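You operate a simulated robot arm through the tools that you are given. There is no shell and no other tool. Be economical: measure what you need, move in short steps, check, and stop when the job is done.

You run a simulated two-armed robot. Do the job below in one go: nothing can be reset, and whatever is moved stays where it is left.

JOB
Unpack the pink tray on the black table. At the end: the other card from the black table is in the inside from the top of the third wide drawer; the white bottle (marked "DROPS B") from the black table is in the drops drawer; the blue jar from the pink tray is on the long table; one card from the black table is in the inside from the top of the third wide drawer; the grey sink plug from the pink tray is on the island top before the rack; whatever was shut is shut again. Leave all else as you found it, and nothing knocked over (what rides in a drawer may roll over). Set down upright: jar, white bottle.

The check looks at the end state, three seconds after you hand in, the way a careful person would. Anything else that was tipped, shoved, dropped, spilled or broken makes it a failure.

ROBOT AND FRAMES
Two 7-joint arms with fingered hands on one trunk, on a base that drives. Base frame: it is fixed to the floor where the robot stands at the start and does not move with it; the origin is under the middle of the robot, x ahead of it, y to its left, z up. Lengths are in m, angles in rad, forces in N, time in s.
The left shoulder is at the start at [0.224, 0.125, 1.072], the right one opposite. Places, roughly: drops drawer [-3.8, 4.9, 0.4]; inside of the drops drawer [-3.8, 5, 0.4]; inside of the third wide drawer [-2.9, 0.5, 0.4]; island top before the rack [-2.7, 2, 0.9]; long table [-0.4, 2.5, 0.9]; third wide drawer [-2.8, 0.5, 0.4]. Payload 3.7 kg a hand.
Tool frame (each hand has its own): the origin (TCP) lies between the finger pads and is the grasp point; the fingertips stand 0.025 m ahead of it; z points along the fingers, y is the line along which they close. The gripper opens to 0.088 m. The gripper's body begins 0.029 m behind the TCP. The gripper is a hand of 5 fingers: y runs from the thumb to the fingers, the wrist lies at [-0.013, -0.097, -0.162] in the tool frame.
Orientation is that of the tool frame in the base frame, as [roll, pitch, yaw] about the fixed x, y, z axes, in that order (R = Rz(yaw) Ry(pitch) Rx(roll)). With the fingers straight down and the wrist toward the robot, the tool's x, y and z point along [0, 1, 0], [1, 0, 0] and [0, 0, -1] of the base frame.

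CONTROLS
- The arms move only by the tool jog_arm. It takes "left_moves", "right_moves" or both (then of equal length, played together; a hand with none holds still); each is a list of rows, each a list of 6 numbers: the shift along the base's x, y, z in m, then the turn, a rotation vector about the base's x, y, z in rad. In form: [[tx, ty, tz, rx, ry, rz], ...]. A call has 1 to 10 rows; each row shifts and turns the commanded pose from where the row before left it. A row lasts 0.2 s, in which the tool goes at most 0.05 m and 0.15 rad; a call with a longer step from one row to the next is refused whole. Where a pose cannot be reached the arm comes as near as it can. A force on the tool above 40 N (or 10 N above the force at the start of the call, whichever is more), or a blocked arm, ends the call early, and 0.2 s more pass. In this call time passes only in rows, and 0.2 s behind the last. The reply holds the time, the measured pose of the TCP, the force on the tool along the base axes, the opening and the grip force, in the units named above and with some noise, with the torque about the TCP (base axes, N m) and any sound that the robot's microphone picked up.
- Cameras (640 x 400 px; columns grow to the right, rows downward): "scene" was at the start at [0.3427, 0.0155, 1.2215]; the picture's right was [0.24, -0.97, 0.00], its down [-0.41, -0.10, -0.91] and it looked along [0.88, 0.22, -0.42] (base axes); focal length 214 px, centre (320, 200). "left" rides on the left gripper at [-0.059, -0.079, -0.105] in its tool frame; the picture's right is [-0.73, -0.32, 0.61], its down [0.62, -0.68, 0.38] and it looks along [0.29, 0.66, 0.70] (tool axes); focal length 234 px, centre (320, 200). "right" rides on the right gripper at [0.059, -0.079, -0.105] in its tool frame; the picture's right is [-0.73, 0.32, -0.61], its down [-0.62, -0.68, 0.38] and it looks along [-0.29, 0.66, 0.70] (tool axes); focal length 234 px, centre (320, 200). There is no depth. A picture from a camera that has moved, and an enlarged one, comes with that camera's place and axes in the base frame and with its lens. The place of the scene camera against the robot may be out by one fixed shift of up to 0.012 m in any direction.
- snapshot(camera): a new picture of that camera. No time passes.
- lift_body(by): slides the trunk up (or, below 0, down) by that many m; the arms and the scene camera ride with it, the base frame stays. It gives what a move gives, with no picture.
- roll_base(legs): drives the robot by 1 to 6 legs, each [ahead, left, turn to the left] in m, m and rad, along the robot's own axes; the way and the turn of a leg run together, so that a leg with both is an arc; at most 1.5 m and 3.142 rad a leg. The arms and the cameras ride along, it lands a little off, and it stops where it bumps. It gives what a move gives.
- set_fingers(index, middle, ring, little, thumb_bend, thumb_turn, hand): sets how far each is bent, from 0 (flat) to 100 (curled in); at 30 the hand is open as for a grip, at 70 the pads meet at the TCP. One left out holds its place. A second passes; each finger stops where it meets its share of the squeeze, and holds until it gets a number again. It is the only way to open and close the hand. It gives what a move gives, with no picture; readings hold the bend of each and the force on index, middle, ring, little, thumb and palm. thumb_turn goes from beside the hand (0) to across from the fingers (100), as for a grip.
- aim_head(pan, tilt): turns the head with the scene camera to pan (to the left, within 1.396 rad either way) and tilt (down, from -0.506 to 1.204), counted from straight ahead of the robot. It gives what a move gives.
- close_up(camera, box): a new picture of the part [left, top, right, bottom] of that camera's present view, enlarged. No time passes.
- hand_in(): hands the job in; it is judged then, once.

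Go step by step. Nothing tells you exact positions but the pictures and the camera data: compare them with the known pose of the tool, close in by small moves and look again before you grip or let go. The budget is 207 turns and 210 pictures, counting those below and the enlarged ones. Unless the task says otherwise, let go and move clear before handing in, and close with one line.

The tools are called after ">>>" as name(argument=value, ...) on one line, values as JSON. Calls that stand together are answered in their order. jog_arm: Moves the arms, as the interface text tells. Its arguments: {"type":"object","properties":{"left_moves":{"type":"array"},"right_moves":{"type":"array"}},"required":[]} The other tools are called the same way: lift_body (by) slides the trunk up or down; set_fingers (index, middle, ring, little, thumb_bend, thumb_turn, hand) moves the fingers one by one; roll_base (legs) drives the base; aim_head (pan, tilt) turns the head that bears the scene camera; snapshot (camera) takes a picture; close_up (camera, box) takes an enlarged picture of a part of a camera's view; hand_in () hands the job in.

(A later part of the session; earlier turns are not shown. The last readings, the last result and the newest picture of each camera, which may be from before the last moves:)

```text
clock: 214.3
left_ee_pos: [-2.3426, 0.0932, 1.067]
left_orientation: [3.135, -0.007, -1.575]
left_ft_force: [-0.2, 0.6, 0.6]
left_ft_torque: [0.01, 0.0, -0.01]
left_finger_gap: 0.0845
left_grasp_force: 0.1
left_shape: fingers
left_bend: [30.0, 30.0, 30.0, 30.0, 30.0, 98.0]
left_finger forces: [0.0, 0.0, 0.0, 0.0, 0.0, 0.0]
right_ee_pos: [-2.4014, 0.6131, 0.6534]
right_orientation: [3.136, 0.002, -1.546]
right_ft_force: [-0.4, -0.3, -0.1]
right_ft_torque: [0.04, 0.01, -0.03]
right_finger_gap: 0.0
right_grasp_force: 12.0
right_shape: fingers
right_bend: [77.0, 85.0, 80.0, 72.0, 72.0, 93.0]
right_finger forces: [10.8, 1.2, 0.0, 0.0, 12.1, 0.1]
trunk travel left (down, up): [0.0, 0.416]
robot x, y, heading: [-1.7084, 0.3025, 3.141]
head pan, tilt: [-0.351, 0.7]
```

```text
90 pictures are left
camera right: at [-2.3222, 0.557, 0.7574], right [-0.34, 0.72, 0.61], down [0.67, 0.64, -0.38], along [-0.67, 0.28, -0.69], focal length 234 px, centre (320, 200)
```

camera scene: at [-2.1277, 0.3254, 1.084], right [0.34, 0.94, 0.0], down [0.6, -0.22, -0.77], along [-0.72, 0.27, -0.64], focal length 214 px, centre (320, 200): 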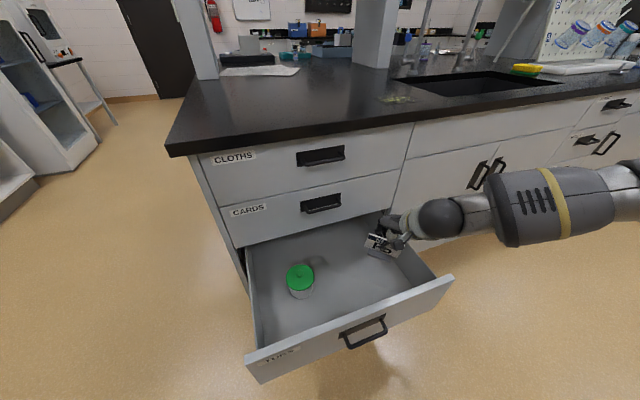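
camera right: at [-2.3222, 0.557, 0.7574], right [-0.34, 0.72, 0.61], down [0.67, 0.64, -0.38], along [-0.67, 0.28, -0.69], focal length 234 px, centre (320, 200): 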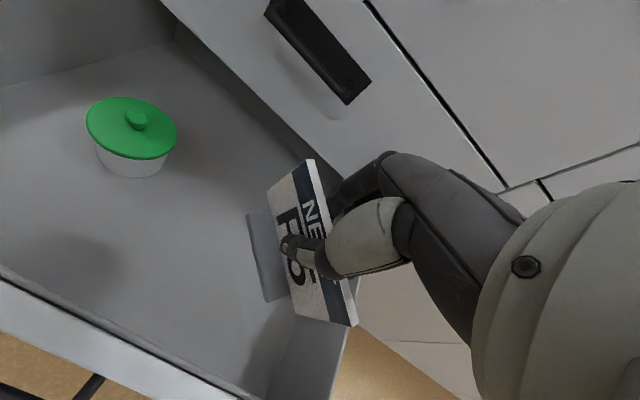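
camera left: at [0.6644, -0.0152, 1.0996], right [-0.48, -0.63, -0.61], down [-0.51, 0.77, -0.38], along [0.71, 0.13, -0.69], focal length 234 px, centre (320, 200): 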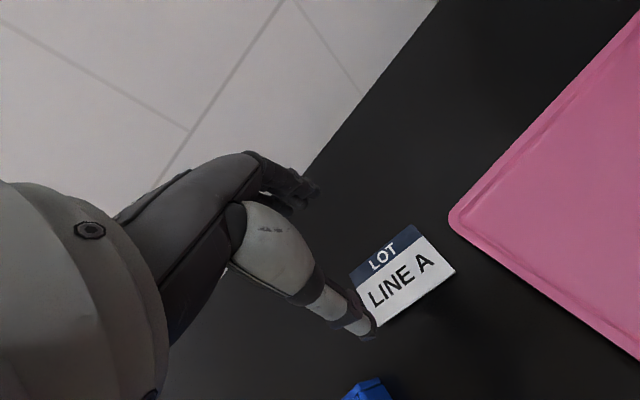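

Over the drawer; shift 6 cm left away from the side wall and lower.

>>> jog_arm(right_moves=[[0, -0.03, 0, 0, 0, 0], [0, -0.03, 0, 0, 0, 0], [0, 0, -0.04, 0, 0, 0], [0, 0, -0.04, 0, 0, 0], [0, 0, -0.04, 0, 0, 0], [0, 0, -0.02, 0, 0, 0]])

>>> snapshot(camera="scene")

>>> snapshot(camera="right")

```text
clock: 215.7
left_ee_pos: [-2.3418, 0.0917, 1.0667]
left_orientation: [3.135, -0.005, -1.574]
left_ft_force: [-0.3, 0.3, -0.2]
left_ft_torque: [0.0, 0.03, -0.03]
left_finger_gap: 0.0845
left_grasp_force: 0.0
left_shape: fingers
left_bend: [30.0, 30.0, 30.0, 30.0, 30.0, 98.0]
left_finger forces: [0.0, 0.1, 0.0, 0.0, 0.1, 0.1]
right_ee_pos: [-2.4163, 0.5564, 0.5243]
right_orientation: [-3.137, 0.001, -1.547]
right_ft_force: [-0.2, 0.5, -1.0]
right_ft_torque: [-0.02, 0.02, 0.04]
right_finger_gap: 0.0001
right_grasp_force: 12.4
right_shape: fingers
right_bend: [77.0, 85.0, 80.0, 72.0, 72.0, 93.0]
right_finger forces: [11.1, 1.2, 0.0, 0.2, 12.1, 0.0]
right hand out of reach, approached as far as the arm can: row 5, 6
trunk travel left (down, up): [0.0, 0.416]
robot x, y, heading: [-1.7061, 0.3026, 3.142]
head pan, tilt: [-0.351, 0.7]
```

```text
89 pictures are left
camera scene: at [-2.1271, 0.3248, 1.0837], right [0.34, 0.94, 0.0], down [0.6, -0.22, -0.77], along [-0.72, 0.26, -0.64], focal length 214 px, centre (320, 200)
```

scene: 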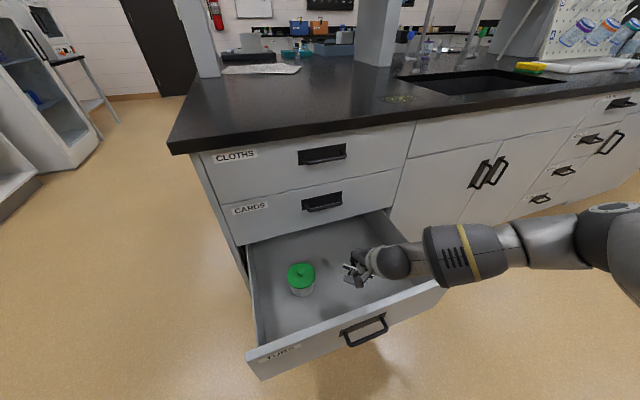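

```text
88 pictures are left
camera right: at [-2.3362, 0.499, 0.6293], right [-0.34, 0.72, 0.61], down [0.67, 0.64, -0.38], along [-0.66, 0.28, -0.7], focal length 234 px, centre (320, 200)
```

right: 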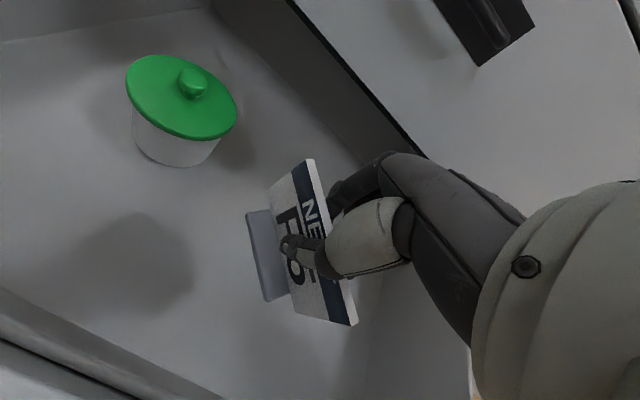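

Card hovers well inside, clear of the tub. Release.

>>> set_fingers(hand="right", index=30, middle=30, ring=30, little=30, thumb_bend=30)

>>> snapshot(camera="right")

```text
clock: 216.7
left_ee_pos: [-2.3411, 0.0934, 1.0668]
left_orientation: [3.134, -0.006, -1.573]
left_ft_force: [0.3, -0.3, -0.4]
left_ft_torque: [0.03, 0.01, -0.04]
left_finger_gap: 0.0846
left_grasp_force: 0.0
left_shape: fingers
left_bend: [30.0, 30.0, 30.0, 30.0, 30.0, 98.0]
left_finger forces: [0.1, 0.0, 0.1, 0.1, 0.1, 0.0]
right_ee_pos: [-2.4132, 0.556, 0.5242]
right_orientation: [-3.136, 0.002, -1.547]
right_ft_force: [-0.6, 0.2, 0.8]
right_ft_torque: [0.03, 0.02, 0.05]
right_finger_gap: 0.0843
right_grasp_force: 0.0
right_shape: fingers
right_bend: [30.0, 30.0, 30.0, 30.0, 30.0, 97.0]
right_finger forces: [0.0, 0.0, 0.0, 0.0, 0.0, 0.0]
trunk travel left (down, up): [0.0, 0.416]
robot x, y, heading: [-1.7102, 0.3043, 3.144]
head pan, tilt: [-0.351, 0.7]
```

```text
87 pictures are left
camera right: at [-2.336, 0.4986, 0.6292], right [-0.34, 0.72, 0.61], down [0.67, 0.64, -0.38], along [-0.66, 0.27, -0.7], focal length 234 px, centre (320, 200)
```

right: 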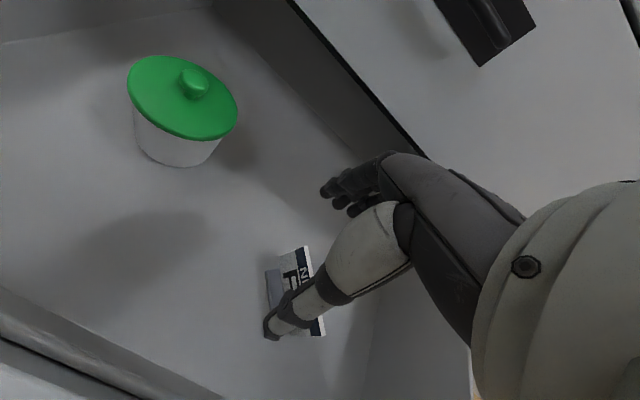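

The NEXT card lies in the drawer. Raise, back out, and return to the black table for the bottle (left) and LINE A (right).

>>> jog_arm(right_moves=[[0, 0, 0.045, 0, 0, 0], [0, 0, 0.045, 0, 0, 0], [0, 0, 0.045, 0, 0, 0], [0, 0, 0.045, 0, 0, 0], [0, 0, 0.045, 0, 0, 0], [0, 0, 0.045, 0, 0, 0], [0, 0, 0.045, 0, 0, 0], [0, 0, 0.045, 0, 0, 0], [0, 0, 0.045, 0, 0, 0], [0, 0, 0.045, 0, 0, 0]])

>>> roll_base(legs=[[-0.5, 0, 0], [0, 0, -3.14], [0.9, 0.15, 0]])

>>> lift_body(by=0.1)

>>> aim_head(pan=0.3, tilt=0.6)

>>> snapshot(camera="scene")

```text
clock: 218.9
left_ee_pos: [-2.343, 0.0927, 1.0657]
left_orientation: [3.133, -0.007, -1.573]
left_ft_force: [0.6, 0.1, 0.0]
left_ft_torque: [0.01, 0.02, 0.04]
left_finger_gap: 0.0845
left_grasp_force: 0.0
left_shape: fingers
left_bend: [30.0, 30.0, 30.0, 30.0, 30.0, 98.0]
left_finger forces: [0.1, 0.0, 0.0, 0.0, 0.1, 0.0]
right_ee_pos: [-2.4147, 0.5531, 0.9751]
right_orientation: [3.137, 0.001, -1.546]
right_ft_force: [0.3, 0.4, 0.4]
right_ft_torque: [0.01, -0.01, 0.04]
right_finger_gap: 0.0843
right_grasp_force: 0.1
right_shape: fingers
right_bend: [30.0, 30.0, 30.0, 30.0, 30.0, 97.0]
right_finger forces: [0.0, 0.0, 0.0, 0.0, 0.0, 0.0]
trunk travel left (down, up): [0.0, 0.416]
robot x, y, heading: [-1.7105, 0.3051, 3.143]
head pan, tilt: [-0.351, 0.7]
```

```text
clock: 233.5
left_ee_pos: [0.2885, 0.7153, 1.0663]
left_orientation: [3.135, -0.007, 1.612]
left_ft_force: [-0.5, -0.1, 0.0]
left_ft_torque: [-0.01, -0.02, 0.03]
left_finger_gap: 0.0846
left_grasp_force: 0.2
left_shape: fingers
left_bend: [30.0, 30.0, 30.0, 30.0, 30.0, 98.0]
left_finger forces: [0.1, 0.0, 0.1, 0.0, 0.1, 0.1]
right_ee_pos: [0.3809, 0.2584, 0.973]
right_orientation: [3.136, 0.002, 1.641]
right_ft_force: [0.0, -0.1, -0.2]
right_ft_torque: [0.0, 0.02, -0.02]
right_finger_gap: 0.0845
right_grasp_force: 0.1
right_shape: fingers
right_bend: [30.0, 30.0, 30.0, 30.0, 30.0, 97.0]
right_finger forces: [0.0, 0.0, 0.0, 0.1, 0.0, 0.0]
trunk travel left (down, up): [0.0, 0.416]
robot x, y, heading: [-0.3335, 0.4803, 0.045]
head pan, tilt: [-0.351, 0.7]
```

```text
clock: 234.8
left_ee_pos: [0.2898, 0.7156, 1.1639]
left_orientation: [3.137, -0.008, 1.61]
left_ft_force: [0.5, -0.9, -0.3]
left_ft_torque: [0.02, 0.02, 0.02]
left_finger_gap: 0.0846
left_grasp_force: 0.2
left_shape: fingers
left_bend: [30.0, 30.0, 30.0, 30.0, 30.0, 98.0]
left_finger forces: [0.1, 0.0, 0.0, 0.1, 0.0, 0.0]
right_ee_pos: [0.3816, 0.2593, 1.0713]
right_orientation: [-3.141, 0.003, 1.639]
right_ft_force: [0.5, 0.0, -0.7]
right_ft_torque: [0.03, -0.01, -0.01]
right_finger_gap: 0.0849
right_grasp_force: 0.2
right_shape: fingers
right_bend: [30.0, 30.0, 30.0, 30.0, 30.0, 97.0]
right_finger forces: [0.1, 0.0, 0.1, 0.0, 0.0, 0.0]
trunk travel left (down, up): [-0.1, 0.316]
robot x, y, heading: [-0.3354, 0.4805, 0.045]
head pan, tilt: [-0.351, 0.7]
```

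```text
clock: 235.8
left_ee_pos: [0.2885, 0.7162, 1.1667]
left_orientation: [3.134, -0.008, 1.613]
left_ft_force: [-0.8, 0.4, 0.0]
left_ft_torque: [0.02, -0.03, 0.01]
left_finger_gap: 0.0847
left_grasp_force: 0.0
left_shape: fingers
left_bend: [30.0, 30.0, 30.0, 30.0, 30.0, 98.0]
left_finger forces: [0.0, 0.0, 0.0, 0.0, 0.0, 0.0]
right_ee_pos: [0.3806, 0.2601, 1.0741]
right_orientation: [3.14, 0.002, 1.639]
right_ft_force: [0.0, 0.0, 0.2]
right_ft_torque: [0.0, -0.03, 0.03]
right_finger_gap: 0.0849
right_grasp_force: 0.2
right_shape: fingers
right_bend: [30.0, 30.0, 30.0, 30.0, 30.0, 97.0]
right_finger forces: [0.0, 0.0, 0.0, 0.1, 0.0, 0.0]
trunk travel left (down, up): [-0.1, 0.316]
robot x, y, heading: [-0.3359, 0.4778, 0.044]
head pan, tilt: [0.3, 0.6]
```

```text
86 pictures are left
camera scene: at [-0.0005, 0.5129, 1.2061], right [0.34, -0.94, 0.0], down [-0.53, -0.19, -0.82], along [0.78, 0.28, -0.57], focal length 214 px, centre (320, 200)
```

scene: 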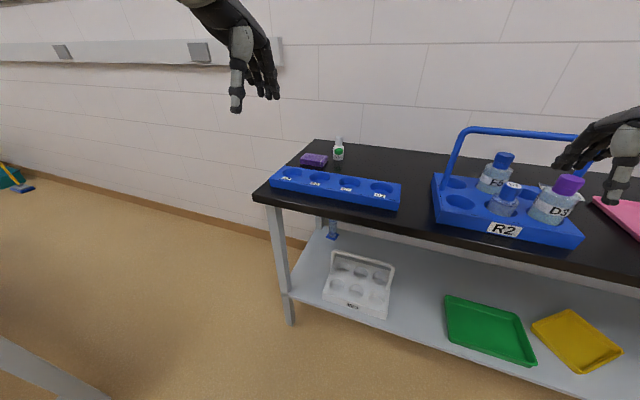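

Raise the right hand above the carrier, square up and approach the table.

>>> jog_arm(right_moves=[[0.02, 0, 0.04, 0, 0, 0], [0, 0, 0.045, 0, 0, 0], [0, 0, 0.045, 0, 0, 0]])

>>> roll_base(legs=[[0, 0, -0.045], [0.27, 0, 0]])

>>> snapshot(camera="left")

>>> snapshot(camera="scene")

```text
clock: 236.6
left_ee_pos: [0.2893, 0.7162, 1.1672]
left_orientation: [3.135, -0.005, 1.611]
left_ft_force: [0.5, 0.1, 0.0]
left_ft_torque: [-0.02, -0.02, -0.01]
left_finger_gap: 0.0846
left_grasp_force: 0.1
left_shape: fingers
left_bend: [30.0, 30.0, 30.0, 30.0, 30.0, 98.0]
left_finger forces: [0.1, 0.1, 0.0, 0.0, 0.0, 0.0]
right_ee_pos: [0.4014, 0.2583, 1.2032]
right_orientation: [3.138, 0.001, 1.639]
right_ft_force: [-0.3, 1.3, -0.1]
right_ft_torque: [0.01, -0.04, 0.0]
right_finger_gap: 0.0845
right_grasp_force: 0.1
right_shape: fingers
right_bend: [30.0, 30.0, 30.0, 30.0, 30.0, 97.0]
right_finger forces: [0.0, 0.0, 0.0, 0.1, 0.1, 0.0]
trunk travel left (down, up): [-0.1, 0.316]
robot x, y, heading: [-0.3397, 0.4787, 0.045]
head pan, tilt: [0.3, 0.6]
```

```text
clock: 238.9
left_ee_pos: [0.5705, 0.6887, 1.1665]
left_orientation: [3.133, -0.007, 1.568]
left_ft_force: [-0.8, 0.1, 0.8]
left_ft_torque: [0.01, -0.02, -0.01]
left_finger_gap: 0.0843
left_grasp_force: 0.1
left_shape: fingers
left_bend: [30.0, 30.0, 30.0, 30.0, 30.0, 98.0]
left_finger forces: [0.0, 0.0, 0.0, 0.1, 0.1, 0.0]
right_ee_pos: [0.6627, 0.2262, 1.2026]
right_orientation: [3.139, -0.001, 1.595]
right_ft_force: [-0.2, 0.6, 0.4]
right_ft_torque: [0.0, -0.03, 0.0]
right_finger_gap: 0.0846
right_grasp_force: 0.0
right_shape: fingers
right_bend: [30.0, 30.0, 30.0, 30.0, 30.0, 97.0]
right_finger forces: [0.0, 0.1, 0.0, 0.0, 0.0, 0.0]
trunk travel left (down, up): [-0.1, 0.316]
robot x, y, heading: [-0.0643, 0.4799, -0.001]
head pan, tilt: [0.3, 0.6]
```

```text
85 pictures are left
camera left: at [0.4889, 0.6287, 1.2698], right [-0.32, -0.72, -0.61], down [-0.68, 0.63, -0.38], along [0.66, 0.29, -0.69], focal length 234 px, centre (320, 200)
```

left: 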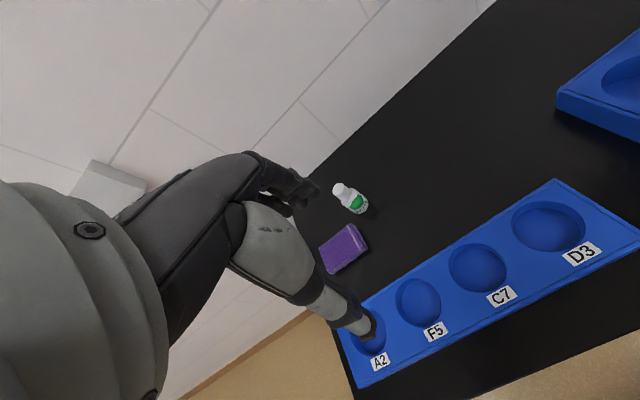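

```text
84 pictures are left
camera scene: at [0.2725, 0.4977, 1.2062], right [0.3, -0.96, 0.0], down [-0.54, -0.17, -0.82], along [0.79, 0.24, -0.57], focal length 214 px, centre (320, 200)
```

scene: 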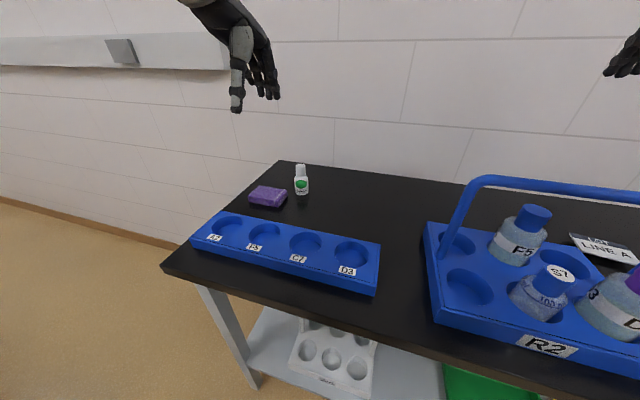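

Bottle is around [0.77, 0.71]. Move the left hand closer above and look again.

>>> jog_arm(left_moves=[[0.04, 0.003, -0.02, 0, 0, 0], [0.04, 0.003, -0.02, 0, 0, 0], [0.04, 0.003, -0.02, 0, 0, 0], [0.04, 0.003, -0.02, 0, 0, 0], [0.02, 0.003, -0.005, 0, 0, 0], [0, 0, 0, 0, 0, 0]])

>>> snapshot(camera="left")

>>> close_up(camera="scene", box=[220, 80, 380, 210])

```text
clock: 240.3
left_ee_pos: [0.7493, 0.7029, 1.0833]
left_orientation: [3.134, -0.006, 1.57]
left_ft_force: [-0.3, 0.7, 0.9]
left_ft_torque: [0.01, 0.04, 0.01]
left_finger_gap: 0.0847
left_grasp_force: 0.1
left_shape: fingers
left_bend: [30.0, 30.0, 30.0, 30.0, 30.0, 98.0]
left_finger forces: [0.0, 0.1, 0.0, 0.1, 0.0, 0.0]
right_ee_pos: [0.6614, 0.2266, 1.2022]
right_orientation: [3.135, 0.002, 1.595]
right_ft_force: [-0.6, 0.2, 0.6]
right_ft_torque: [0.0, 0.03, 0.0]
right_finger_gap: 0.0845
right_grasp_force: 0.0
right_shape: fingers
right_bend: [30.0, 30.0, 30.0, 30.0, 30.0, 97.0]
right_finger forces: [0.0, 0.1, 0.0, 0.1, 0.0, 0.0]
trunk travel left (down, up): [-0.1, 0.316]
robot x, y, heading: [-0.068, 0.4781, -0.003]
head pan, tilt: [0.3, 0.6]
```

```text
83 pictures are left
camera left: at [0.6683, 0.6434, 1.1866], right [-0.32, -0.72, -0.61], down [-0.68, 0.63, -0.38], along [0.66, 0.29, -0.69], focal length 234 px, centre (320, 200)
```

left: 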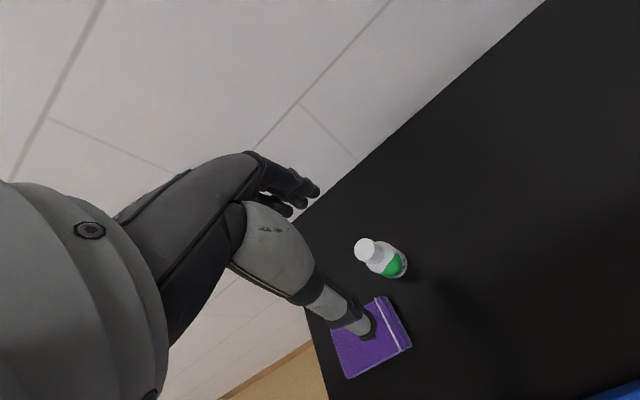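

```text
3.08 times, centred on (300, 145) of scene
camera zoom: at [0.272, 0.4977, 1.2063], right [0.3, -0.96, 0.0], down [-0.54, -0.17, -0.83], along [0.79, 0.24, -0.56], focal length 660 px, centre (382, 369)
```

zoom: 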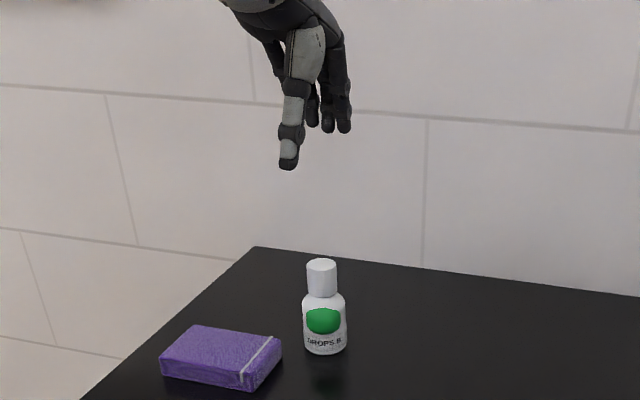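

Bottle centre ≈[0.79, 0.72], top ≈0.94, body Ø≈0.042. Move above it and descend partly.

>>> jog_arm(left_moves=[[0.02, 0.009, -0.01, 0, 0, 0], [0.021, 0.008, -0.02, 0, 0, 0], [0, 0, -0.04, 0, 0, 0], [0, 0, -0.03, 0, 0, 0], [0, 0, 0, 0, 0, 0]])

>>> snapshot(camera="left")

>>> close_up(camera="scene", box=[220, 80, 380, 210])

```text
clock: 241.6
left_ee_pos: [0.7915, 0.7203, 0.983]
left_orientation: [3.134, -0.007, 1.569]
left_ft_force: [-0.3, 0.0, 0.6]
left_ft_torque: [-0.01, -0.01, 0.02]
left_finger_gap: 0.0846
left_grasp_force: 0.0
left_shape: fingers
left_bend: [30.0, 30.0, 30.0, 30.0, 30.0, 98.0]
left_finger forces: [0.1, 0.0, 0.1, 0.0, 0.0, 0.0]
right_ee_pos: [0.6626, 0.2255, 1.2028]
right_orientation: [3.136, 0.002, 1.594]
right_ft_force: [0.3, 0.2, -0.3]
right_ft_torque: [-0.02, 0.03, -0.01]
right_finger_gap: 0.0847
right_grasp_force: 0.0
right_shape: fingers
right_bend: [30.0, 30.0, 30.0, 30.0, 30.0, 97.0]
right_finger forces: [0.0, 0.1, 0.0, 0.0, 0.0, 0.1]
trunk travel left (down, up): [-0.1, 0.316]
robot x, y, heading: [-0.0668, 0.4762, 0.003]
head pan, tilt: [0.3, 0.6]
```

```text
81 pictures are left
camera left: at [0.7106, 0.661, 1.0857], right [-0.32, -0.72, -0.61], down [-0.68, 0.63, -0.38], along [0.66, 0.29, -0.69], focal length 234 px, centre (320, 200)
```

left: 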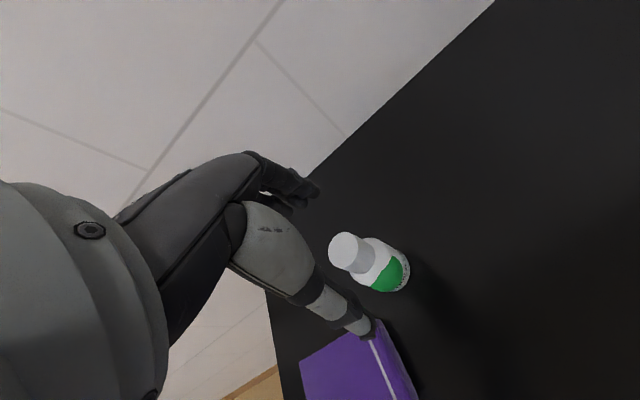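

```text
3.08 times, centred on (300, 145) of scene
camera zoom: at [0.2718, 0.4976, 1.2064], right [0.3, -0.96, 0.0], down [-0.54, -0.17, -0.83], along [0.79, 0.24, -0.56], focal length 660 px, centre (382, 369)
```

zoom: 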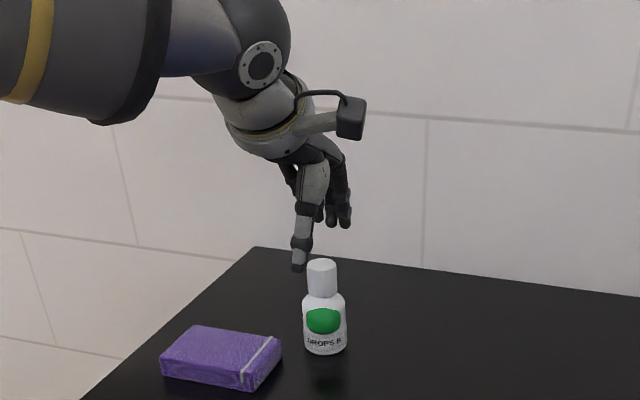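

Aligned. Descend to grip height (TCP z≈0.915).

>>> jog_arm(left_moves=[[0, 0, -0.03, 0, 0, 0], [0, 0, -0.025, 0, 0, 0], [0, 0, -0.012, 0, 0, 0], [0, 0, 0, 0, 0, 0]])

>>> snapshot(camera="left")

>>> close_up(camera="scene", box=[220, 80, 380, 210])

```text
clock: 242.6
left_ee_pos: [0.7904, 0.7188, 0.9146]
left_orientation: [3.133, -0.007, 1.567]
left_ft_force: [-0.3, -0.6, -0.7]
left_ft_torque: [0.02, 0.02, 0.01]
left_finger_gap: 0.0845
left_grasp_force: 0.0
left_shape: fingers
left_bend: [30.0, 30.0, 30.0, 30.0, 30.0, 98.0]
left_finger forces: [0.0, 0.1, 0.0, 0.0, 0.0, 0.0]
right_ee_pos: [0.6634, 0.227, 1.2032]
right_orientation: [3.14, 0.002, 1.596]
right_ft_force: [0.6, 0.5, -0.6]
right_ft_torque: [0.0, -0.03, 0.0]
right_finger_gap: 0.0846
right_grasp_force: 0.1
right_shape: fingers
right_bend: [30.0, 30.0, 30.0, 30.0, 30.0, 97.0]
right_finger forces: [0.1, 0.1, 0.1, 0.1, 0.1, 0.0]
trunk travel left (down, up): [-0.1, 0.316]
robot x, y, heading: [-0.0637, 0.4811, 0.003]
head pan, tilt: [0.3, 0.6]
```

```text
79 pictures are left
camera left: at [0.7098, 0.6588, 1.0178], right [-0.32, -0.72, -0.61], down [-0.68, 0.63, -0.38], along [0.66, 0.29, -0.69], focal length 234 px, centre (320, 200)
```

left: 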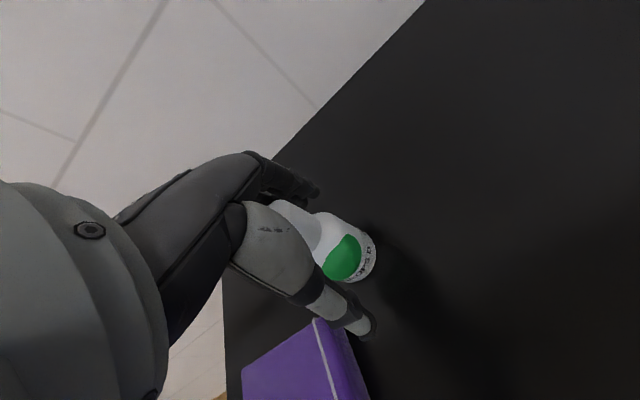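

```text
3.08 times, centred on (300, 145) of scene
camera zoom: at [0.2721, 0.4977, 1.2062], right [0.3, -0.96, 0.0], down [-0.54, -0.17, -0.83], along [0.79, 0.24, -0.56], focal length 660 px, centre (382, 369)
```

zoom: 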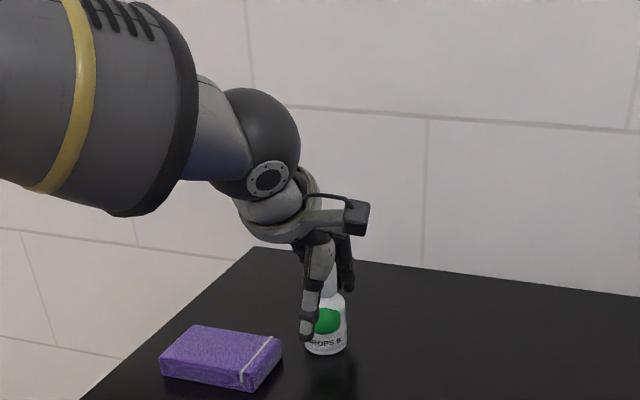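

Good alignment. Close the left hand on the bottle.

>>> set_fingers(hand="left", index=70, middle=70, ring=70, little=70, thumb_bend=70)

>>> snapshot(camera="left")

>>> close_up(camera="scene", box=[220, 80, 380, 210])

```text
clock: 243.6
left_ee_pos: [0.7912, 0.7172, 0.9147]
left_orientation: [3.134, -0.005, 1.566]
left_ft_force: [1.1, -0.1, 0.4]
left_ft_torque: [-0.03, -0.02, 0.02]
left_finger_gap: 0.0315
left_grasp_force: 14.1
left_shape: fingers
left_bend: [59.0, 61.0, 67.0, 70.0, 53.0, 94.0]
left_finger forces: [5.5, 7.1, 1.6, 0.1, 13.6, 0.0]
right_ee_pos: [0.6632, 0.2266, 1.2033]
right_orientation: [3.139, 0.003, 1.595]
right_ft_force: [0.4, 0.1, 0.9]
right_ft_torque: [0.02, -0.01, 0.0]
right_finger_gap: 0.0844
right_grasp_force: 0.1
right_shape: fingers
right_bend: [30.0, 30.0, 30.0, 30.0, 30.0, 97.0]
right_finger forces: [0.0, 0.1, 0.0, 0.1, 0.0, 0.1]
trunk travel left (down, up): [-0.1, 0.316]
robot x, y, heading: [-0.066, 0.481, -0.001]
head pan, tilt: [0.3, 0.6]
```

```text
77 pictures are left
camera left: at [0.7099, 0.6587, 1.0176], right [-0.32, -0.72, -0.61], down [-0.68, 0.63, -0.38], along [0.66, 0.29, -0.69], focal length 234 px, centre (320, 200)
```

left: 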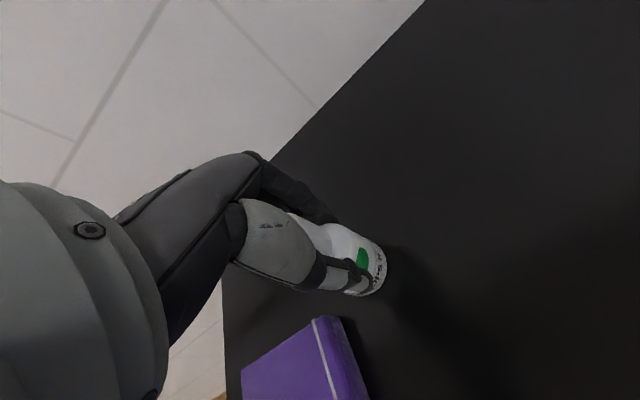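

```text
3.08 times, centred on (300, 145) of scene
camera zoom: at [0.2724, 0.4977, 1.2061], right [0.3, -0.96, 0.0], down [-0.54, -0.17, -0.83], along [0.79, 0.24, -0.56], focal length 660 px, centre (382, 369)
```

zoom: 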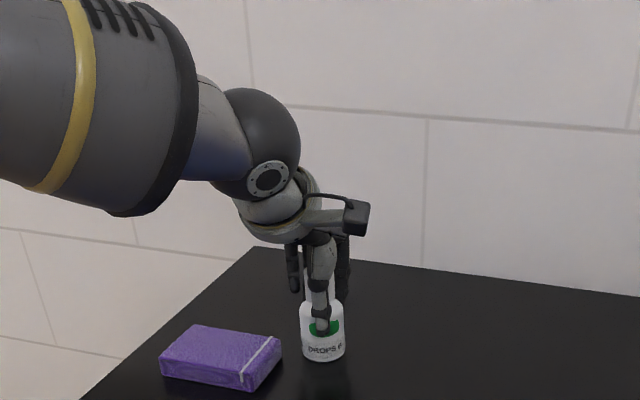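

Gripped. Lift and retract the bottle, then shift the base right 0.18 for the right hand to reach LINE A.

>>> jog_arm(left_moves=[[0, 0, 0.02, 0, 0, 0], [0, 0, 0.04, 0, 0, 0], [0, 0, 0.045, 0, 0, 0], [0, 0, 0.045, 0, 0, 0], [-0.03, 0, 0.035, 0, 0, 0], [-0.045, 0, 0.02, 0, 0, 0], [-0.045, 0, 0, 0, 0, 0], [-0.045, 0, 0, 0, 0, 0], [-0.045, 0, 0, 0, 0, 0], [-0.03, 0, 0, 0, 0, 0]])

>>> roll_base(legs=[[0.02, -0.18, 0]])

>>> jog_arm(right_moves=[[0.02, -0.01, -0.01, 0, 0, -0.06], [0.03, -0.01, -0.02, 0, 0, -0.07], [0.02, -0.01, -0.03, 0, 0, -0.07], [0, 0, -0.04, 0, 0, -0.065], [0, 0, -0.04, 0, 0, 0]])

>>> snapshot(camera="right")

>>> aim_head(pan=-0.3, tilt=0.5)

>>> snapshot(camera="scene")

```text
clock: 245.8
left_ee_pos: [0.5477, 0.7198, 1.1222]
left_orientation: [3.134, -0.008, 1.569]
left_ft_force: [0.0, -0.2, -0.2]
left_ft_torque: [0.02, -0.01, 0.01]
left_finger_gap: 0.0314
left_grasp_force: 14.0
left_shape: fingers
left_bend: [59.0, 61.0, 67.0, 70.0, 53.0, 94.0]
left_finger forces: [5.5, 6.9, 1.7, 0.0, 13.4, 0.0]
right_ee_pos: [0.6609, 0.2258, 1.2038]
right_orientation: [3.137, 0.003, 1.595]
right_ft_force: [0.5, 0.0, 0.1]
right_ft_torque: [-0.01, -0.02, 0.01]
right_finger_gap: 0.0846
right_grasp_force: 0.0
right_shape: fingers
right_bend: [30.0, 30.0, 30.0, 30.0, 30.0, 97.0]
right_finger forces: [0.0, 0.1, 0.0, 0.0, 0.0, 0.0]
trunk travel left (down, up): [-0.1, 0.316]
robot x, y, heading: [-0.0652, 0.4771, -0.001]
head pan, tilt: [0.3, 0.6]
```

```text
clock: 247.3
left_ee_pos: [0.5697, 0.5319, 1.1217]
left_orientation: [3.135, -0.008, 1.562]
left_ft_force: [-0.3, -0.5, -1.0]
left_ft_torque: [0.06, 0.02, 0.0]
left_finger_gap: 0.0316
left_grasp_force: 13.6
left_shape: fingers
left_bend: [59.0, 61.0, 67.0, 70.0, 53.0, 94.0]
left_finger forces: [5.5, 6.9, 1.7, 0.0, 13.6, 0.0]
right_ee_pos: [0.681, 0.0358, 1.204]
right_orientation: [3.138, 0.001, 1.592]
right_ft_force: [0.1, 0.0, 0.1]
right_ft_torque: [0.02, 0.0, 0.02]
right_finger_gap: 0.0844
right_grasp_force: 0.1
right_shape: fingers
right_bend: [30.0, 30.0, 30.0, 30.0, 30.0, 97.0]
right_finger forces: [0.0, 0.0, 0.0, 0.1, 0.0, 0.0]
trunk travel left (down, up): [-0.1, 0.316]
robot x, y, heading: [-0.046, 0.2905, -0.002]
head pan, tilt: [0.3, 0.6]
```

```text
clock: 248.5
left_ee_pos: [0.57, 0.5304, 1.1214]
left_orientation: [3.136, -0.007, 1.564]
left_ft_force: [0.4, -0.5, -0.9]
left_ft_torque: [0.01, 0.02, 0.01]
left_finger_gap: 0.0312
left_grasp_force: 13.1
left_shape: fingers
left_bend: [59.0, 61.0, 67.0, 70.0, 53.0, 94.0]
left_finger forces: [5.5, 6.9, 1.7, 0.1, 13.5, 0.0]
right_ee_pos: [0.7496, 0.0062, 1.0621]
right_orientation: [3.139, 0.001, 1.327]
right_ft_force: [0.1, -0.3, 0.5]
right_ft_torque: [0.0, 0.0, 0.03]
right_finger_gap: 0.0844
right_grasp_force: 0.2
right_shape: fingers
right_bend: [30.0, 30.0, 30.0, 30.0, 30.0, 97.0]
right_finger forces: [0.0, 0.0, 0.1, 0.0, 0.0, 0.1]
trunk travel left (down, up): [-0.1, 0.316]
robot x, y, heading: [-0.0407, 0.2921, -0.001]
head pan, tilt: [0.3, 0.6]
```

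```text
75 pictures are left
camera right: at [0.6867, 0.0827, 1.167], right [0.14, -0.78, 0.61], down [-0.81, -0.44, -0.38], along [0.57, -0.44, -0.69], focal length 234 px, centre (320, 200)
```

right: 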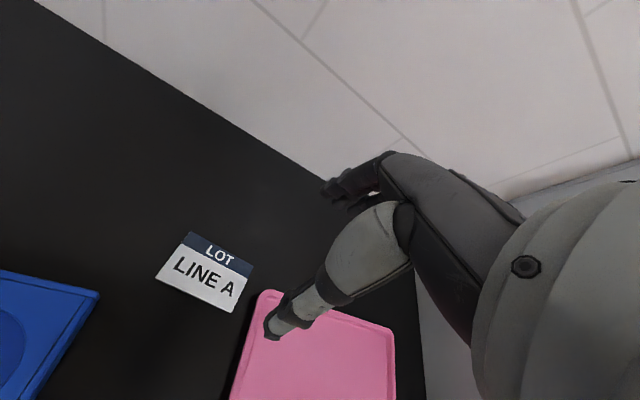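

```text
clock: 249.5
left_ee_pos: [0.5715, 0.5326, 1.1218]
left_orientation: [3.136, -0.006, 1.563]
left_ft_force: [0.5, -0.7, -0.8]
left_ft_torque: [0.02, 0.05, 0.01]
left_finger_gap: 0.0313
left_grasp_force: 13.9
left_shape: fingers
left_bend: [59.0, 61.0, 67.0, 70.0, 53.0, 94.0]
left_finger forces: [5.5, 6.9, 1.8, 0.0, 13.5, 0.1]
right_ee_pos: [0.7502, 0.0064, 1.0642]
right_orientation: [3.138, 0.002, 1.325]
right_ft_force: [0.1, -1.1, 0.1]
right_ft_torque: [0.01, 0.0, 0.04]
right_finger_gap: 0.0847
right_grasp_force: 0.0
right_shape: fingers
right_bend: [30.0, 30.0, 30.0, 30.0, 30.0, 97.0]
right_finger forces: [0.0, 0.1, 0.1, 0.0, 0.0, 0.1]
trunk travel left (down, up): [-0.1, 0.316]
robot x, y, heading: [-0.0451, 0.2916, -0.001]
head pan, tilt: [-0.3, 0.499]
```

```text
74 pictures are left
camera scene: at [0.2941, 0.2575, 1.2152], right [-0.3, -0.95, 0.0], down [-0.46, 0.14, -0.88], along [0.84, -0.26, -0.48], focal length 214 px, centre (320, 200)
```

scene: 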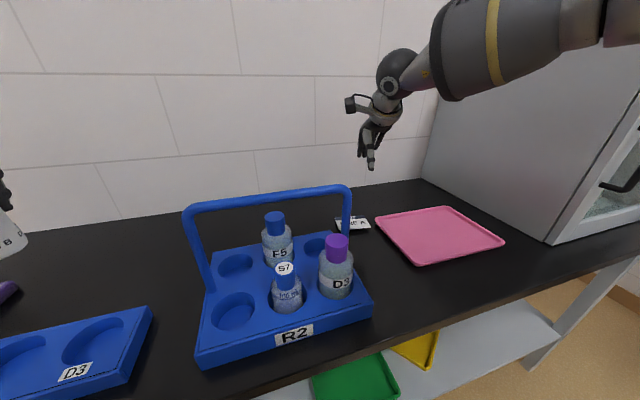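

Card centre [0.758, 0.024], axis yaw ≈ -0.12. Adjust yaw, centre, and descend partway.

>>> jog_arm(right_moves=[[0.0075, 0.0177, -0.02, 0, 0, 0.12], [0, 0, -0.045, 0, 0, 0], [0, 0, -0.045, 0, 0, 0], [0, 0, 0, 0, 0, 0]])

>>> snapshot(camera="right")

>>> close_up(camera="scene", box=[280, 120, 480, 260])

```text
clock: 250.5
left_ee_pos: [0.5685, 0.5328, 1.1223]
left_orientation: [3.132, -0.005, 1.563]
left_ft_force: [-0.1, 0.7, 0.0]
left_ft_torque: [0.02, -0.04, 0.02]
left_finger_gap: 0.0316
left_grasp_force: 14.3
left_shape: fingers
left_bend: [60.0, 61.0, 67.0, 70.0, 53.0, 94.0]
left_finger forces: [5.5, 6.9, 1.7, 0.1, 13.5, 0.0]
right_ee_pos: [0.7582, 0.0256, 0.9532]
right_orientation: [3.137, 0.001, 1.448]
right_ft_force: [0.8, 0.1, 0.1]
right_ft_torque: [-0.03, 0.01, 0.01]
right_finger_gap: 0.0843
right_grasp_force: 0.1
right_shape: fingers
right_bend: [30.0, 30.0, 30.0, 30.0, 30.0, 97.0]
right_finger forces: [0.0, 0.1, 0.1, 0.1, 0.1, 0.1]
trunk travel left (down, up): [-0.1, 0.316]
robot x, y, heading: [-0.0431, 0.291, -0.006]
head pan, tilt: [-0.3, 0.499]
```

```text
73 pictures are left
camera right: at [0.6857, 0.0945, 1.0573], right [0.23, -0.76, 0.61], down [-0.75, -0.54, -0.39], along [0.62, -0.37, -0.69], focal length 234 px, centre (320, 200)
```

right: 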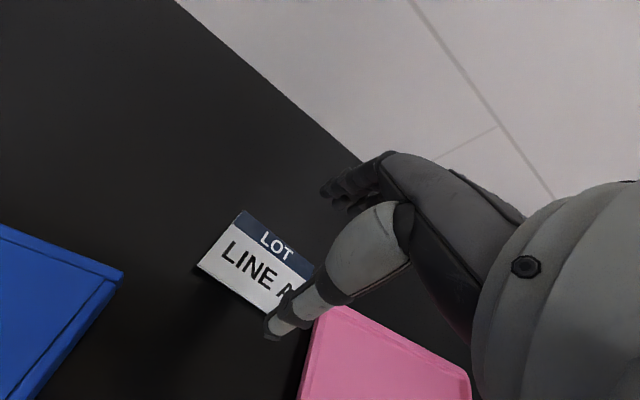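

```text
2.86 times, centred on (380, 190) of scene
camera zoom: at [0.2933, 0.2575, 1.2156], right [-0.3, -0.95, 0.0], down [-0.46, 0.14, -0.88], along [0.84, -0.26, -0.48], focal length 613 px, centre (149, 229)
```

zoom: 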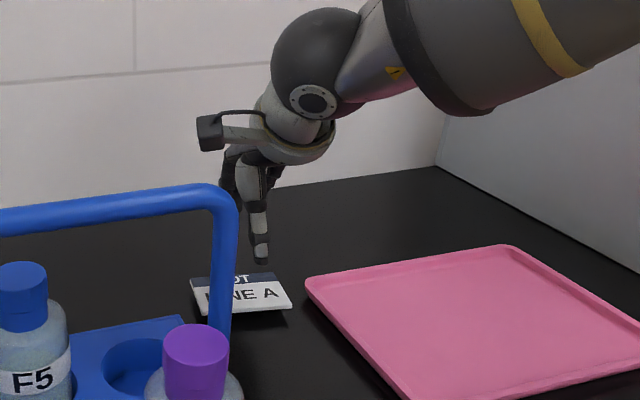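

Plate lies flat at z≈0.865. Descend so fingertips straddle the front and back edges (TCP z≈0.88).

>>> jog_arm(right_moves=[[0, 0, -0.03, 0, 0, 0], [0, 0, -0.025, 0, 0, 0], [0, 0, -0.012, 0, 0, 0], [0, 0, -0.006, 0, 0, 0], [0, 0, 0, 0, 0, 0]])

>>> snapshot(camera="right")

>>> close_up(camera="scene", box=[280, 120, 480, 260])

```text
clock: 251.7
left_ee_pos: [0.569, 0.532, 1.1223]
left_orientation: [3.134, -0.006, 1.562]
left_ft_force: [0.7, -0.4, -0.3]
left_ft_torque: [0.01, -0.01, -0.03]
left_finger_gap: 0.0314
left_grasp_force: 13.7
left_shape: fingers
left_bend: [60.0, 61.0, 67.0, 70.0, 53.0, 94.0]
left_finger forces: [5.5, 6.8, 1.7, 0.1, 13.5, 0.0]
right_ee_pos: [0.7567, 0.0246, 0.8796]
right_orientation: [3.138, 0.002, 1.449]
right_ft_force: [0.0, 0.4, 0.5]
right_ft_torque: [-0.02, -0.03, -0.02]
right_finger_gap: 0.0843
right_grasp_force: 0.0
right_shape: fingers
right_bend: [30.0, 30.0, 30.0, 30.0, 30.0, 97.0]
right_finger forces: [0.0, 0.0, 0.0, 0.0, 0.0, 0.1]
trunk travel left (down, up): [-0.1, 0.316]
robot x, y, heading: [-0.045, 0.2924, -0.005]
head pan, tilt: [-0.3, 0.499]
```

```text
71 pictures are left
camera right: at [0.6843, 0.0928, 0.9836], right [0.23, -0.76, 0.61], down [-0.75, -0.54, -0.39], along [0.62, -0.37, -0.69], focal length 234 px, centre (320, 200)
```

right: 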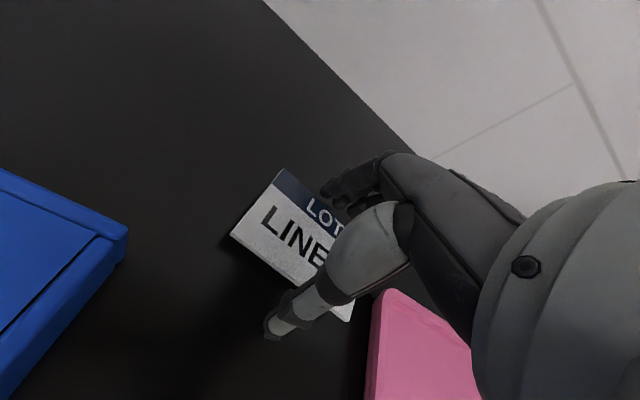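

```text
2.86 times, centred on (380, 190) of scene
camera zoom: at [0.2941, 0.2575, 1.2152], right [-0.3, -0.95, 0.0], down [-0.46, 0.14, -0.88], along [0.84, -0.26, -0.48], focal length 613 px, centre (149, 229)
```

zoom: 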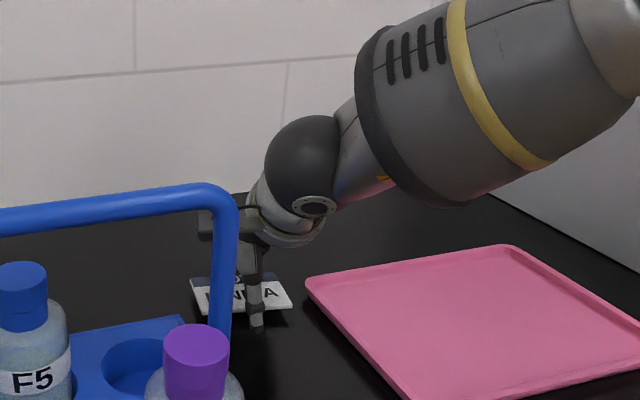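

Thumb is in front of the near edge and fingers beyond the far edge. Close.

>>> set_fingers(hand="right", index=65, middle=65, ring=65, little=65, thumb_bend=65)

>>> snapshot(camera="right")

>>> close_up(camera="scene", box=[280, 120, 480, 260])

```text
clock: 252.7
left_ee_pos: [0.5695, 0.5333, 1.1213]
left_orientation: [3.135, -0.006, 1.564]
left_ft_force: [0.3, 0.8, 0.1]
left_ft_torque: [0.01, -0.01, -0.03]
left_finger_gap: 0.0314
left_grasp_force: 13.7
left_shape: fingers
left_bend: [60.0, 61.0, 67.0, 70.0, 53.0, 94.0]
left_finger forces: [5.5, 6.9, 1.7, 0.0, 13.5, 0.0]
right_ee_pos: [0.7563, 0.0252, 0.879]
right_orientation: [3.139, 0.001, 1.447]
right_ft_force: [0.7, 0.9, 1.4]
right_ft_torque: [-0.04, -0.03, -0.02]
right_finger_gap: 0.0532
right_grasp_force: 17.3
right_shape: fingers
right_bend: [53.0, 59.0, 58.0, 64.0, 42.0, 94.0]
right_finger forces: [7.4, 5.1, 4.4, 1.8, 17.0, 0.0]
trunk travel left (down, up): [-0.1, 0.316]
robot x, y, heading: [-0.0479, 0.2937, -0.003]
head pan, tilt: [-0.3, 0.499]
```

```text
69 pictures are left
camera right: at [0.6842, 0.0928, 0.9838], right [0.23, -0.76, 0.61], down [-0.75, -0.54, -0.39], along [0.62, -0.37, -0.69], focal length 234 px, centre (320, 200)
```

right: 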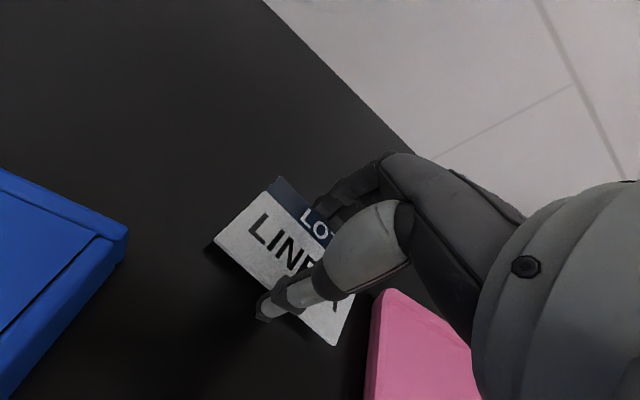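

```text
2.86 times, centred on (380, 190) of scene
camera zoom: at [0.294, 0.2575, 1.2152], right [-0.3, -0.95, 0.0], down [-0.46, 0.14, -0.88], along [0.84, -0.26, -0.48], focal length 613 px, centre (149, 229)
```

zoom: 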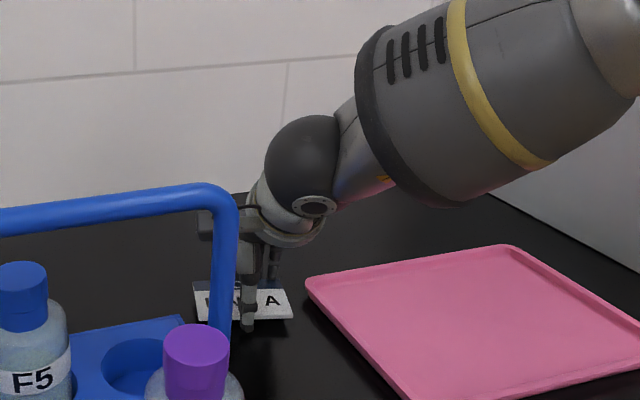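

Gripped at 17 N across 0.053 m. Lift slowly and check.

>>> jog_arm(right_moves=[[0, 0, 0.012, 0, 0, 0], [0, 0, 0.015, 0, 0, 0], [0, 0, 0.025, 0, 0, 0], [0, 0, 0.03, 0, 0, 0], [0, 0, 0.04, 0, 0, 0]])

>>> snapshot(camera="right")

>>> close_up(camera="scene", box=[280, 80, 480, 220])

```text
clock: 253.9
left_ee_pos: [0.568, 0.5334, 1.1224]
left_orientation: [3.132, -0.005, 1.562]
left_ft_force: [-0.1, 0.2, -0.3]
left_ft_torque: [-0.01, 0.01, -0.04]
left_finger_gap: 0.0315
left_grasp_force: 13.6
left_shape: fingers
left_bend: [60.0, 61.0, 67.0, 70.0, 53.0, 94.0]
left_finger forces: [5.5, 6.7, 1.6, 0.0, 13.5, 0.1]
right_ee_pos: [0.7584, 0.0241, 1.0021]
right_orientation: [3.137, 0.001, 1.448]
right_ft_force: [0.4, 0.1, -0.1]
right_ft_torque: [-0.04, 0.0, -0.02]
right_finger_gap: 0.0533
right_grasp_force: 16.9
right_shape: fingers
right_bend: [54.0, 59.0, 59.0, 64.0, 42.0, 94.0]
right_finger forces: [7.4, 3.9, 4.2, 2.0, 16.7, 0.0]
trunk travel left (down, up): [-0.1, 0.316]
robot x, y, heading: [-0.0437, 0.2941, -0.002]
head pan, tilt: [-0.3, 0.499]
```

```text
67 pictures are left
camera right: at [0.6853, 0.0924, 1.1061], right [0.23, -0.76, 0.61], down [-0.75, -0.54, -0.38], along [0.62, -0.37, -0.69], focal length 234 px, centre (320, 200)
```

right: 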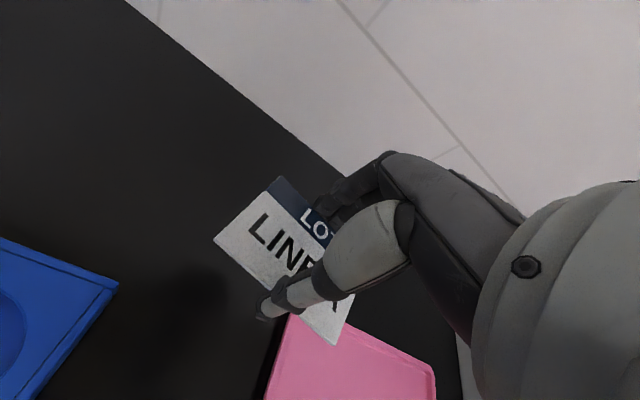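

```text
2.86 times, centred on (380, 150) of scene
camera zoom: at [0.2932, 0.2576, 1.2156], right [-0.3, -0.95, 0.0], down [-0.46, 0.14, -0.88], along [0.84, -0.26, -0.48], focal length 613 px, centre (149, 343)
```

zoom: 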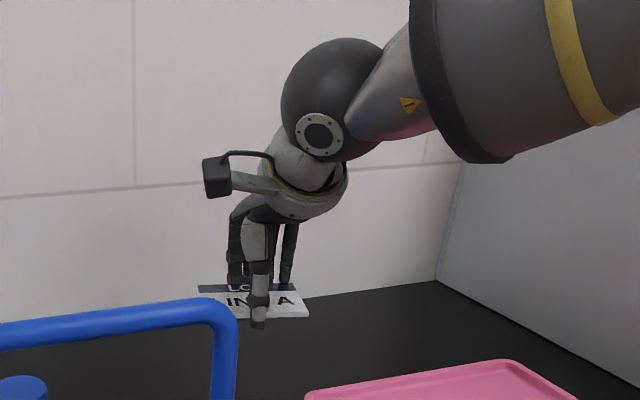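

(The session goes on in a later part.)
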